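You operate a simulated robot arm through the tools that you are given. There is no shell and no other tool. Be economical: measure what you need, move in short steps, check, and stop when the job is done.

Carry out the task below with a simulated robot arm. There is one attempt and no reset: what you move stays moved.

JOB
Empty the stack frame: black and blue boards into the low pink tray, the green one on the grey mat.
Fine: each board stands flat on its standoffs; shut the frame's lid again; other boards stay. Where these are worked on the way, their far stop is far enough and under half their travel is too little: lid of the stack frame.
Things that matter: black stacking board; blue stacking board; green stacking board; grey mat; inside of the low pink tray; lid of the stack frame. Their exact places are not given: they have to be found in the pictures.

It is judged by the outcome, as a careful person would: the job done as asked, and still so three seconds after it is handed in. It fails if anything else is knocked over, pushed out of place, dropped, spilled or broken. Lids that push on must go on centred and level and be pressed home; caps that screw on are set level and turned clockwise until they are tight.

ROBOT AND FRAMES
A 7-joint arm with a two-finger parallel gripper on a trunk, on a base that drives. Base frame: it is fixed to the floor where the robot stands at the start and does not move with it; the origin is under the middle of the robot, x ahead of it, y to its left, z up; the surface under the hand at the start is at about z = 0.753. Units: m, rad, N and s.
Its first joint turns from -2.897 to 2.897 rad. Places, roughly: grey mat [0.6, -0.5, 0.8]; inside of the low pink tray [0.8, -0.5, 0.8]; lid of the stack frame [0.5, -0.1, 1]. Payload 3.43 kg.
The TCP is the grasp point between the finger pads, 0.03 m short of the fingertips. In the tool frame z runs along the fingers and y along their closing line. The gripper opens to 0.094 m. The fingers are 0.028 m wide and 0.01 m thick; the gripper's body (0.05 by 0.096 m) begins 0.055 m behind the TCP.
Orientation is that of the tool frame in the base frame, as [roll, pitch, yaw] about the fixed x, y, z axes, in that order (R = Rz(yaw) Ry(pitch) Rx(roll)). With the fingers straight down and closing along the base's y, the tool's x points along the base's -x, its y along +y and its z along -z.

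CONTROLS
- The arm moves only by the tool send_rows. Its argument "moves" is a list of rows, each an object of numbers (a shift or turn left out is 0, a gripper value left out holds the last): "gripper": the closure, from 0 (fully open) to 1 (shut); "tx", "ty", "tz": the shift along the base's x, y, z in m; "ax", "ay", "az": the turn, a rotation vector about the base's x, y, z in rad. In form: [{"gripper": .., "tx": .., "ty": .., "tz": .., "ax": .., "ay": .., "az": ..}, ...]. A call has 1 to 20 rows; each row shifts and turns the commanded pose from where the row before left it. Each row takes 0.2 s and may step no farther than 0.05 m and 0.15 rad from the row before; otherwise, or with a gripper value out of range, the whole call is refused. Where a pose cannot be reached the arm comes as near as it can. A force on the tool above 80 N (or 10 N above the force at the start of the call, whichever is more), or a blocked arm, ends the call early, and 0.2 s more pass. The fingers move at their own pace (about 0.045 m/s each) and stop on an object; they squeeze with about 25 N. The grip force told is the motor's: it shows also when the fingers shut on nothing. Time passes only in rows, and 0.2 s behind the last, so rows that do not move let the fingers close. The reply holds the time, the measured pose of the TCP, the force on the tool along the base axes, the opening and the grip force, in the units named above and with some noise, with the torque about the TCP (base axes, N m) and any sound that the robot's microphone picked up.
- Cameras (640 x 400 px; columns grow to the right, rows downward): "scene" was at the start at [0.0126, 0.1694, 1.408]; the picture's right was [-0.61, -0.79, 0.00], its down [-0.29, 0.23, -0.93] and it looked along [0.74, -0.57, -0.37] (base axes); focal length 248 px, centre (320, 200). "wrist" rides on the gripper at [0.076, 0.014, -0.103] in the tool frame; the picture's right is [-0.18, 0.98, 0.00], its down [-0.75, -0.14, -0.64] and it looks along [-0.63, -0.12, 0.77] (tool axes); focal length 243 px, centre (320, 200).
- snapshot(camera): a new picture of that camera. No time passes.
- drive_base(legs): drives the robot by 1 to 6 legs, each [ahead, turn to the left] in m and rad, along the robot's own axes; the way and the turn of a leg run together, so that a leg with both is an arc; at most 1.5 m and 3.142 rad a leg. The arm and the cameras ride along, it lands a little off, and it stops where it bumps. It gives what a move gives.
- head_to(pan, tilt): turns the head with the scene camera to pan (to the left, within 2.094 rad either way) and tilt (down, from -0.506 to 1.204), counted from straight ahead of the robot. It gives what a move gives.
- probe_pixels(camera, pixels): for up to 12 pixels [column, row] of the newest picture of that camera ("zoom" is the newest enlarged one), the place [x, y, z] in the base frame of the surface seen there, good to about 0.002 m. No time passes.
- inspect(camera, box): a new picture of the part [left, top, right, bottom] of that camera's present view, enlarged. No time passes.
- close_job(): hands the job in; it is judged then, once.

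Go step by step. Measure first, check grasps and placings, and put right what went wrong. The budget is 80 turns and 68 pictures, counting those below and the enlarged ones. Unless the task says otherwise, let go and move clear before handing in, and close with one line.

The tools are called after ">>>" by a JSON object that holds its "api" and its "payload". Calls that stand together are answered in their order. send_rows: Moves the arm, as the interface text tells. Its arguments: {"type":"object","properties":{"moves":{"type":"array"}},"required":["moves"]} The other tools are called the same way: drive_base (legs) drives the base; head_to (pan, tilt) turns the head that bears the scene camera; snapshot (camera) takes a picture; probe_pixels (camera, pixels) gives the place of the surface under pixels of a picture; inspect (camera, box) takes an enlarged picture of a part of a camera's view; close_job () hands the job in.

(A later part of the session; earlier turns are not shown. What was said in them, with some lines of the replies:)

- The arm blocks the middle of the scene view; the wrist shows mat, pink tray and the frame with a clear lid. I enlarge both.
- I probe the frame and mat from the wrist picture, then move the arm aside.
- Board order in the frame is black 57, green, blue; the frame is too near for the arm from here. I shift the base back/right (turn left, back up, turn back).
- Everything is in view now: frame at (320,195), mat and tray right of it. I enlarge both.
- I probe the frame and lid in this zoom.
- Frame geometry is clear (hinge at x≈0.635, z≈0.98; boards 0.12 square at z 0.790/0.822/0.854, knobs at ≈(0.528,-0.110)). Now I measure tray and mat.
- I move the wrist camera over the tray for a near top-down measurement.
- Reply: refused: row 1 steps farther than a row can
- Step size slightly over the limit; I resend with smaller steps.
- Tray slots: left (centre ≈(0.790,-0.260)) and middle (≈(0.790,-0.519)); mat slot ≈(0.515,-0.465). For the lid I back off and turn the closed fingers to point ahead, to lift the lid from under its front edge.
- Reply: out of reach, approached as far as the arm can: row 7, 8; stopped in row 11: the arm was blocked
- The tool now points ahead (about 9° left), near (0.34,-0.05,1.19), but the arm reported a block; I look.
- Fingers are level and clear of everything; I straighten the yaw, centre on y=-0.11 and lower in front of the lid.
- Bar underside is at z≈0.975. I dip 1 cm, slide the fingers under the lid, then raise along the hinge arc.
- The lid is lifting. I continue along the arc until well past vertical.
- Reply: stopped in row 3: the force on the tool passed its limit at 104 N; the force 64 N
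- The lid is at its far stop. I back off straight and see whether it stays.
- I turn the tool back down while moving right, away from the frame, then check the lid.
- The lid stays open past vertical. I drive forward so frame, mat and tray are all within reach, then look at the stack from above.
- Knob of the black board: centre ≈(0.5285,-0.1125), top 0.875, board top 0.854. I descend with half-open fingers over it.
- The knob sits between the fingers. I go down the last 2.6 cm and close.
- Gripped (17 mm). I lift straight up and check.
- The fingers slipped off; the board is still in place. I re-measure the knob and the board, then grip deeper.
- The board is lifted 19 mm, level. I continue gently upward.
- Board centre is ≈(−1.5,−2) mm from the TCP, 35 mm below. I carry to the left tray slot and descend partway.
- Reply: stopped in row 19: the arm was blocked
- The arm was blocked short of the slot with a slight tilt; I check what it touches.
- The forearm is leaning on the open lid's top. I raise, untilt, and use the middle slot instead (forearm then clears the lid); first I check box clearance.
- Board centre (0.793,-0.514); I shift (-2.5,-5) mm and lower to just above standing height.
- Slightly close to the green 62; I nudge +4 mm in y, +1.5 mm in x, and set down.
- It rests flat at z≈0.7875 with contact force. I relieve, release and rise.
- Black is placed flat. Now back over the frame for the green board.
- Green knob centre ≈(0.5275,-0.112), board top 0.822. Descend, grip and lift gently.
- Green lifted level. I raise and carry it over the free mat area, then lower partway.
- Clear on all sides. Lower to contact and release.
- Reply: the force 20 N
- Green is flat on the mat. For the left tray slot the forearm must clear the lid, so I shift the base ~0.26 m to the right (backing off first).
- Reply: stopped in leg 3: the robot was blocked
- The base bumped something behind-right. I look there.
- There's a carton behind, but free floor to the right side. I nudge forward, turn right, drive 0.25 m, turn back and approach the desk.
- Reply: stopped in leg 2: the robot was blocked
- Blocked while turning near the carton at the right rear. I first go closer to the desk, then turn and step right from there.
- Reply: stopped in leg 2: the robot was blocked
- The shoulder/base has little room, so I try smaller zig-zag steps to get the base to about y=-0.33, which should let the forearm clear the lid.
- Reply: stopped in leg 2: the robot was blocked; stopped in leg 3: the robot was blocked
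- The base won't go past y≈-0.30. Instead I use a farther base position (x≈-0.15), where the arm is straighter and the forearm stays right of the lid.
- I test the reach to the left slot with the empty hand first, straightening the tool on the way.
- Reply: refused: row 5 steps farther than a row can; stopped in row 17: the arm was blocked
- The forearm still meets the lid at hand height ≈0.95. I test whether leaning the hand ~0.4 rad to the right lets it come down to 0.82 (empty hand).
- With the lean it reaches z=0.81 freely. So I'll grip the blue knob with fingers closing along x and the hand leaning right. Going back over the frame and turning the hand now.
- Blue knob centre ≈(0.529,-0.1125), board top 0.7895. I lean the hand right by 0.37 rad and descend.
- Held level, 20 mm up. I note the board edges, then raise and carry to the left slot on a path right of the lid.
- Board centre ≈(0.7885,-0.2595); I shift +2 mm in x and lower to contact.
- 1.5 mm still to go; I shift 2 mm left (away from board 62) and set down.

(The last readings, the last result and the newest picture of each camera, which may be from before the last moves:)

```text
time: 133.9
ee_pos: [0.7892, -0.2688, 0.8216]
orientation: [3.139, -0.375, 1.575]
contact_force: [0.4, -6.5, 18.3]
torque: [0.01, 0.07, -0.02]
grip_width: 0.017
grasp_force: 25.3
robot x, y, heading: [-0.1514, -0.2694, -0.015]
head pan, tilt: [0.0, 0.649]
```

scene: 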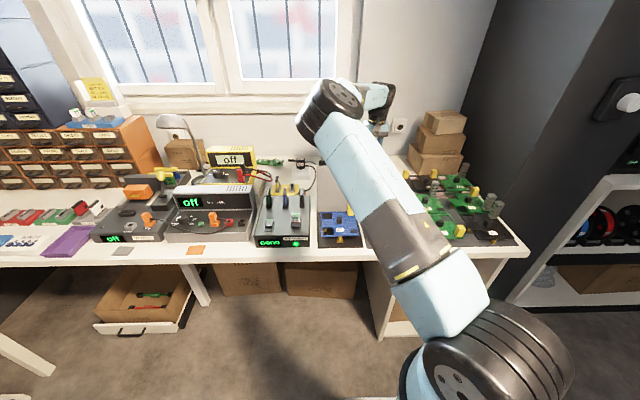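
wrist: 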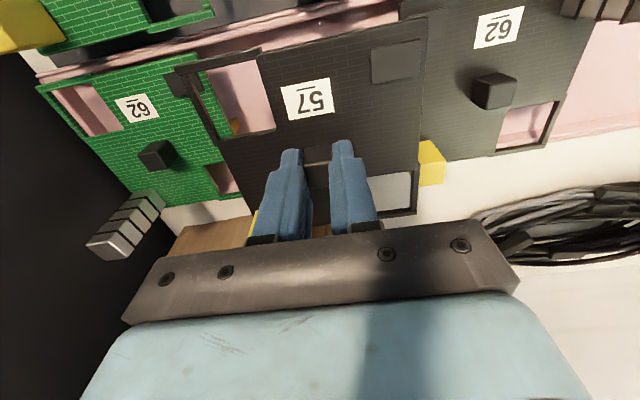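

Contact felt. Release and retreat upward along the leaning axis.

>>> {"api": "send_rows", "payload": {"moves": [{"tz": 0.0015}, {"gripper": 0.7}, {}, {"gripper": 0.6}, {"tz": 0.01, "ty": -0.003}, {"tz": 0.03, "ty": -0.01}, {"tz": 0.04, "ty": -0.01}, {"tz": 0.045, "ty": -0.015}, {"tz": 0.045, "ty": -0.015}, {"tz": 0.045, "ty": -0.015}, {}]}}

>>> {"api": "inspect", "payload": {"camera": "wrist", "box": [140, 0, 500, 240]}}

>>> {"api": "probe_pixels", "payload": {"camera": "zoom", "pixels": [[320, 90], [270, 150], [380, 150], [300, 200], [380, 200], [320, 240]]}}

```text
time: 136.3
ee_pos: [0.7899, -0.3379, 1.0359]
orientation: [-3.141, -0.371, 1.574]
contact_force: [0.2, -0.7, -0.3]
torque: [0.01, 0.0, 0.02]
grip_width: 0.0376
grasp_force: 0.3
robot x, y, heading: [-0.1507, -0.2719, -0.011]
head pan, tilt: [0.0, 0.649]
```

```text
1.67 times, centred on (320, 120) of wrist
```

zoom: 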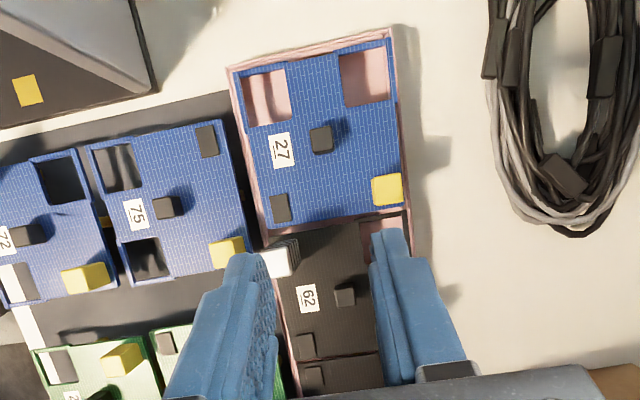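

```text
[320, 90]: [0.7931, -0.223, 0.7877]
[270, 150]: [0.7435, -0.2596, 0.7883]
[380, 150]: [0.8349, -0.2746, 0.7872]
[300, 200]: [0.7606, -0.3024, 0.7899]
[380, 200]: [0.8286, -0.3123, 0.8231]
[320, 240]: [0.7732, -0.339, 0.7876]
```

Blue is flat in the tray; frame is empty. Now the lid: I straighten the hand, close the fingers and go behind the raised lid from the right.

>>> {"api": "send_rows", "payload": {"moves": [{"gripper": 1, "tz": 0.04}, {"tz": 0.04, "ax": -0.09}, {"tz": 0.04, "ax": -0.09}, {"tz": 0.03, "ax": -0.09}, {"ax": -0.1, "tx": -0.01}, {"ty": 0.04, "tx": -0.01}, {"ty": 0.04}, {"ty": 0.04}, {"ty": 0.04}, {"ty": 0.035}, {"ty": 0.033}, {}]}}

>>> {"api": "snapshot", "payload": {"camera": "scene"}}

```text
time: 138.9
ee_pos: [0.7705, -0.1093, 1.1858]
orientation: [-3.141, -0.002, 1.575]
contact_force: [0.1, 0.0, 0.0]
torque: [0.05, -0.02, 0.01]
grip_width: 0.0002
grasp_force: 24.6
robot x, y, heading: [-0.1485, -0.2735, -0.013]
head pan, tilt: [0.0, 0.649]
```

```text
7 pictures are left
```

scene: 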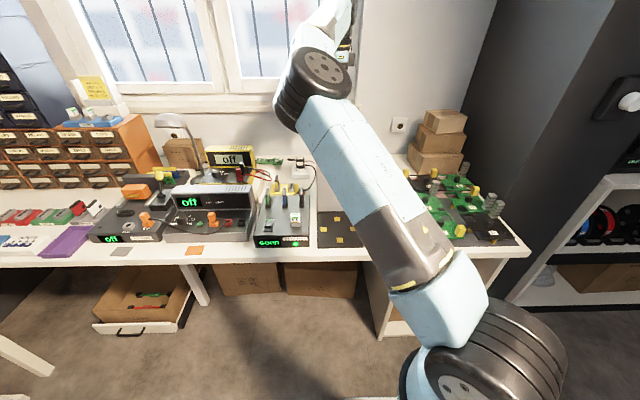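

I lower a little and push the lid forward past vertical.

>>> {"api": "send_rows", "payload": {"moves": [{"tz": -0.03}, {"tz": -0.025}, {"tx": -0.03}, {"tx": -0.03}, {"tx": -0.02}, {"tx": -0.02}, {"tx": -0.02}, {"tx": -0.02}, {"tx": -0.02}, {}]}}

>>> {"api": "snapshot", "payload": {"camera": "wrist"}}

```text
time: 140.5
ee_pos: [0.6638, -0.1066, 1.136]
orientation: [3.132, -0.001, 1.575]
contact_force: [-0.2, 0.2, 1.0]
torque: [0.03, -0.01, 0.02]
grip_width: 0.0001
grasp_force: 25.0
robot x, y, heading: [-0.1516, -0.2728, -0.019]
head pan, tilt: [0.0, 0.649]
stopped in row 7: the force on the tool passed its limit at 83 N (the readings are from after the stop); the commanded pose is now the measured one
```

```text
6 pictures are left
```

wrist: 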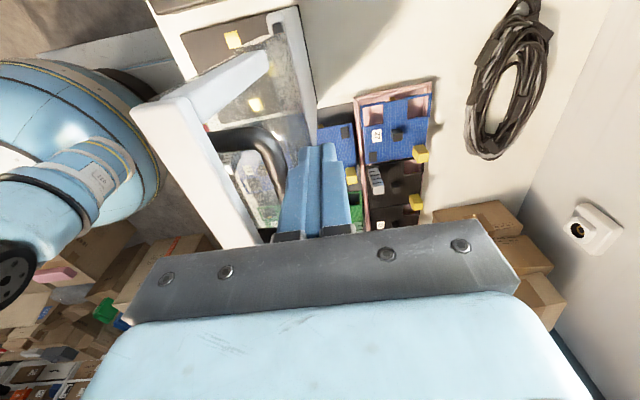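

>>> {"api": "probe_pixels", "payload": {"camera": "wrist", "pixels": [[150, 110], [230, 240], [190, 170], [260, 60], [250, 140], [285, 175], [295, 60], [240, 90]]}}

```text
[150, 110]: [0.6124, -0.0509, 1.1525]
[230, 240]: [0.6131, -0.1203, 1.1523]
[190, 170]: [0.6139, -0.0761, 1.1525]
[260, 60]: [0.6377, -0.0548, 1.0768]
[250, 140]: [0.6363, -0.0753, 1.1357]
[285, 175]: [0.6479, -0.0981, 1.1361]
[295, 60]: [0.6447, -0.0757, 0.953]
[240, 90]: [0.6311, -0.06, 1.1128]
```

The lid is now just past vertical (bar at x=0.612, z=1.152). I continue slowly.

>>> {"api": "send_rows", "payload": {"moves": [{"tx": -0.008}, {"tx": -0.008}, {"tx": -0.008}, {"tx": -0.008}, {"tx": -0.008}, {"tx": -0.008}, {"tx": -0.008}, {"tx": -0.008}, {}]}}

```text
time: 142.5
ee_pos: [0.5979, -0.1064, 1.137]
orientation: [3.134, -0.003, 1.576]
contact_force: [-0.3, 0.2, 0.8]
torque: [0.01, 0.01, -0.03]
grip_width: 0.0002
grasp_force: 25.1
robot x, y, heading: [-0.1526, -0.2699, -0.01]
head pan, tilt: [0.0, 0.649]
5 turns are left
```

I follow the lid's arc down to press it shut, then rise and check.

>>> {"api": "send_rows", "payload": {"moves": [{"tx": -0.015, "tz": -0.002}, {"tx": -0.015, "tz": -0.003}, {"tx": -0.013, "tz": -0.007}, {"tx": -0.012, "tz": -0.008}, {"tx": -0.009, "tz": -0.01}, {"tx": -0.009, "tz": -0.01}, {"tx": -0.005, "tz": -0.01}, {"tx": -0.005, "tz": -0.01}, {"tx": -0.002, "tz": -0.01}, {"tz": -0.01}, {"tz": -0.01}, {"tz": -0.008}, {"tz": -0.006}, {"tz": -0.004}, {"tz": -0.003}, {"tz": -0.002}, {}]}}

>>> {"api": "send_rows", "payload": {"moves": [{"tz": 0.03}, {"tz": 0.045}, {"tz": 0.045}, {"tz": 0.045}, {}]}}

>>> {"api": "snapshot", "payload": {"camera": "wrist"}}

>>> {"api": "probe_pixels", "payload": {"camera": "wrist", "pixels": [[240, 40], [240, 80], [240, 120], [270, 60], [270, 100], [300, 60], [300, 100], [320, 80], [340, 60], [350, 100], [380, 60], [210, 80]]}}

```text
time: 146.1
ee_pos: [0.5129, -0.1082, 1.0235]
orientation: [3.132, -0.001, 1.576]
contact_force: [0.1, 0.3, 0.3]
torque: [-0.01, 0.02, -0.02]
grip_width: 0.0001
grasp_force: 24.8
robot x, y, heading: [-0.1504, -0.2739, -0.011]
head pan, tilt: [0.0, 0.649]
```

```text
time: 147.3
ee_pos: [0.5111, -0.1069, 1.1859]
orientation: [3.133, -0.002, 1.577]
contact_force: [-0.8, 0.7, 0.7]
torque: [0.01, 0.02, 0.03]
grip_width: 0.0
grasp_force: 24.7
robot x, y, heading: [-0.1523, -0.2725, -0.009]
head pan, tilt: [0.0, 0.649]
```

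```text
5 pictures are left
```

wrist: 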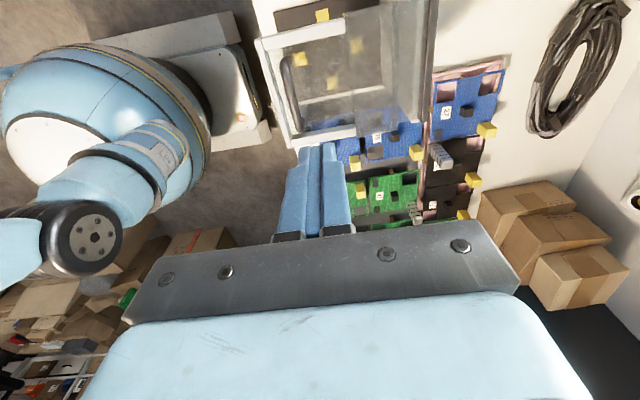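

```text
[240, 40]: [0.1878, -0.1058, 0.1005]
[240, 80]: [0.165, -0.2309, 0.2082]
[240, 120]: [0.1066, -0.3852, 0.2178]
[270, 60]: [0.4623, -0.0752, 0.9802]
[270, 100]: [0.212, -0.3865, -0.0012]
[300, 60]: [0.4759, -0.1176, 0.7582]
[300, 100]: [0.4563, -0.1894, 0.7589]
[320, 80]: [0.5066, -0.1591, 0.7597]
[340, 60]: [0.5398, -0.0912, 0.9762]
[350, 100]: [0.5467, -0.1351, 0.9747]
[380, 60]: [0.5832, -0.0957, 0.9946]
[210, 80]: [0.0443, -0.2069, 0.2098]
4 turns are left
```

The lid appears closed over the frame; I enlarge and probe its bar and rails to verify it equals the starting height.

>>> {"api": "inspect", "payload": {"camera": "wrist", "box": [240, 0, 440, 160]}}

>>> {"api": "probe_pixels", "payload": {"camera": "zoom", "pixels": [[62, 120], [75, 170], [110, 240], [145, 330], [170, 360], [250, 340], [320, 325], [120, 90], [250, 60], [330, 45], [150, 150], [175, 300]]}}

>>> {"api": "send_rows", "payload": {"moves": [{"tz": 0.03, "ty": -0.03}, {"ty": -0.04}, {"ty": -0.04}, {"ty": -0.04}, {"ty": -0.04}, {"ty": -0.04}, {"ty": -0.04}, {"ty": -0.04}, {}]}}

>>> {"api": "snapshot", "payload": {"camera": "scene"}}

```text
2.50 times, centred on (340, 80) of wrist
```

zoom: 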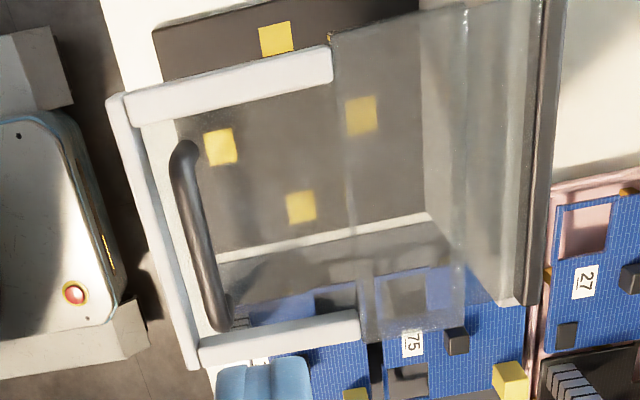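

```text
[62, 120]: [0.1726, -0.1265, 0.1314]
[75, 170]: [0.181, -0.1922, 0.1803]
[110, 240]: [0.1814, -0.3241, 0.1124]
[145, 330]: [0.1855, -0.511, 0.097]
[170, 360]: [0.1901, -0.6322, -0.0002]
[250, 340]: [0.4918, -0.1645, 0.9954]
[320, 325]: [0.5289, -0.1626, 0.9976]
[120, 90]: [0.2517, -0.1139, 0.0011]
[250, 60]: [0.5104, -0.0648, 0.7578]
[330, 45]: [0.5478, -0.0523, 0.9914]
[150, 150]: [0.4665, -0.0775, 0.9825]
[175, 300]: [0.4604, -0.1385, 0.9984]
```

```text
time: 149.3
ee_pos: [0.5128, -0.4156, 1.2184]
orientation: [3.132, -0.003, 1.576]
contact_force: [0.6, 0.0, -0.4]
torque: [-0.01, 0.0, -0.02]
grip_width: 0.0
grasp_force: 24.7
robot x, y, heading: [-0.1491, -0.271, -0.013]
head pan, tilt: [0.0, 0.649]
```

```text
3 pictures are left
3 turns are left
```

scene: 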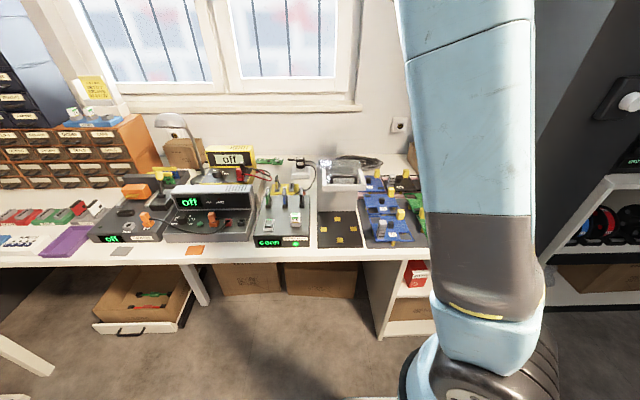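

The lid rails read z≈0.995–0.998, the same as at the start, so the lid is shut. The frame is empty, all three boards stand flat in their places and the arm is clear, so I hand in.

>>> {"api": "close_job", "payload": {}}

```text
The job is handed in.
```

The job is handed in: the black and blue boards stand flat in the pink tray, the green one is on the grey mat, and the emptied frame's lid is shut again. Two contacts happened on the way. My forearm leaned on the open lid twice, and the base was blocked several times while driving. I saw nothing displaced in the pictures afterwards.
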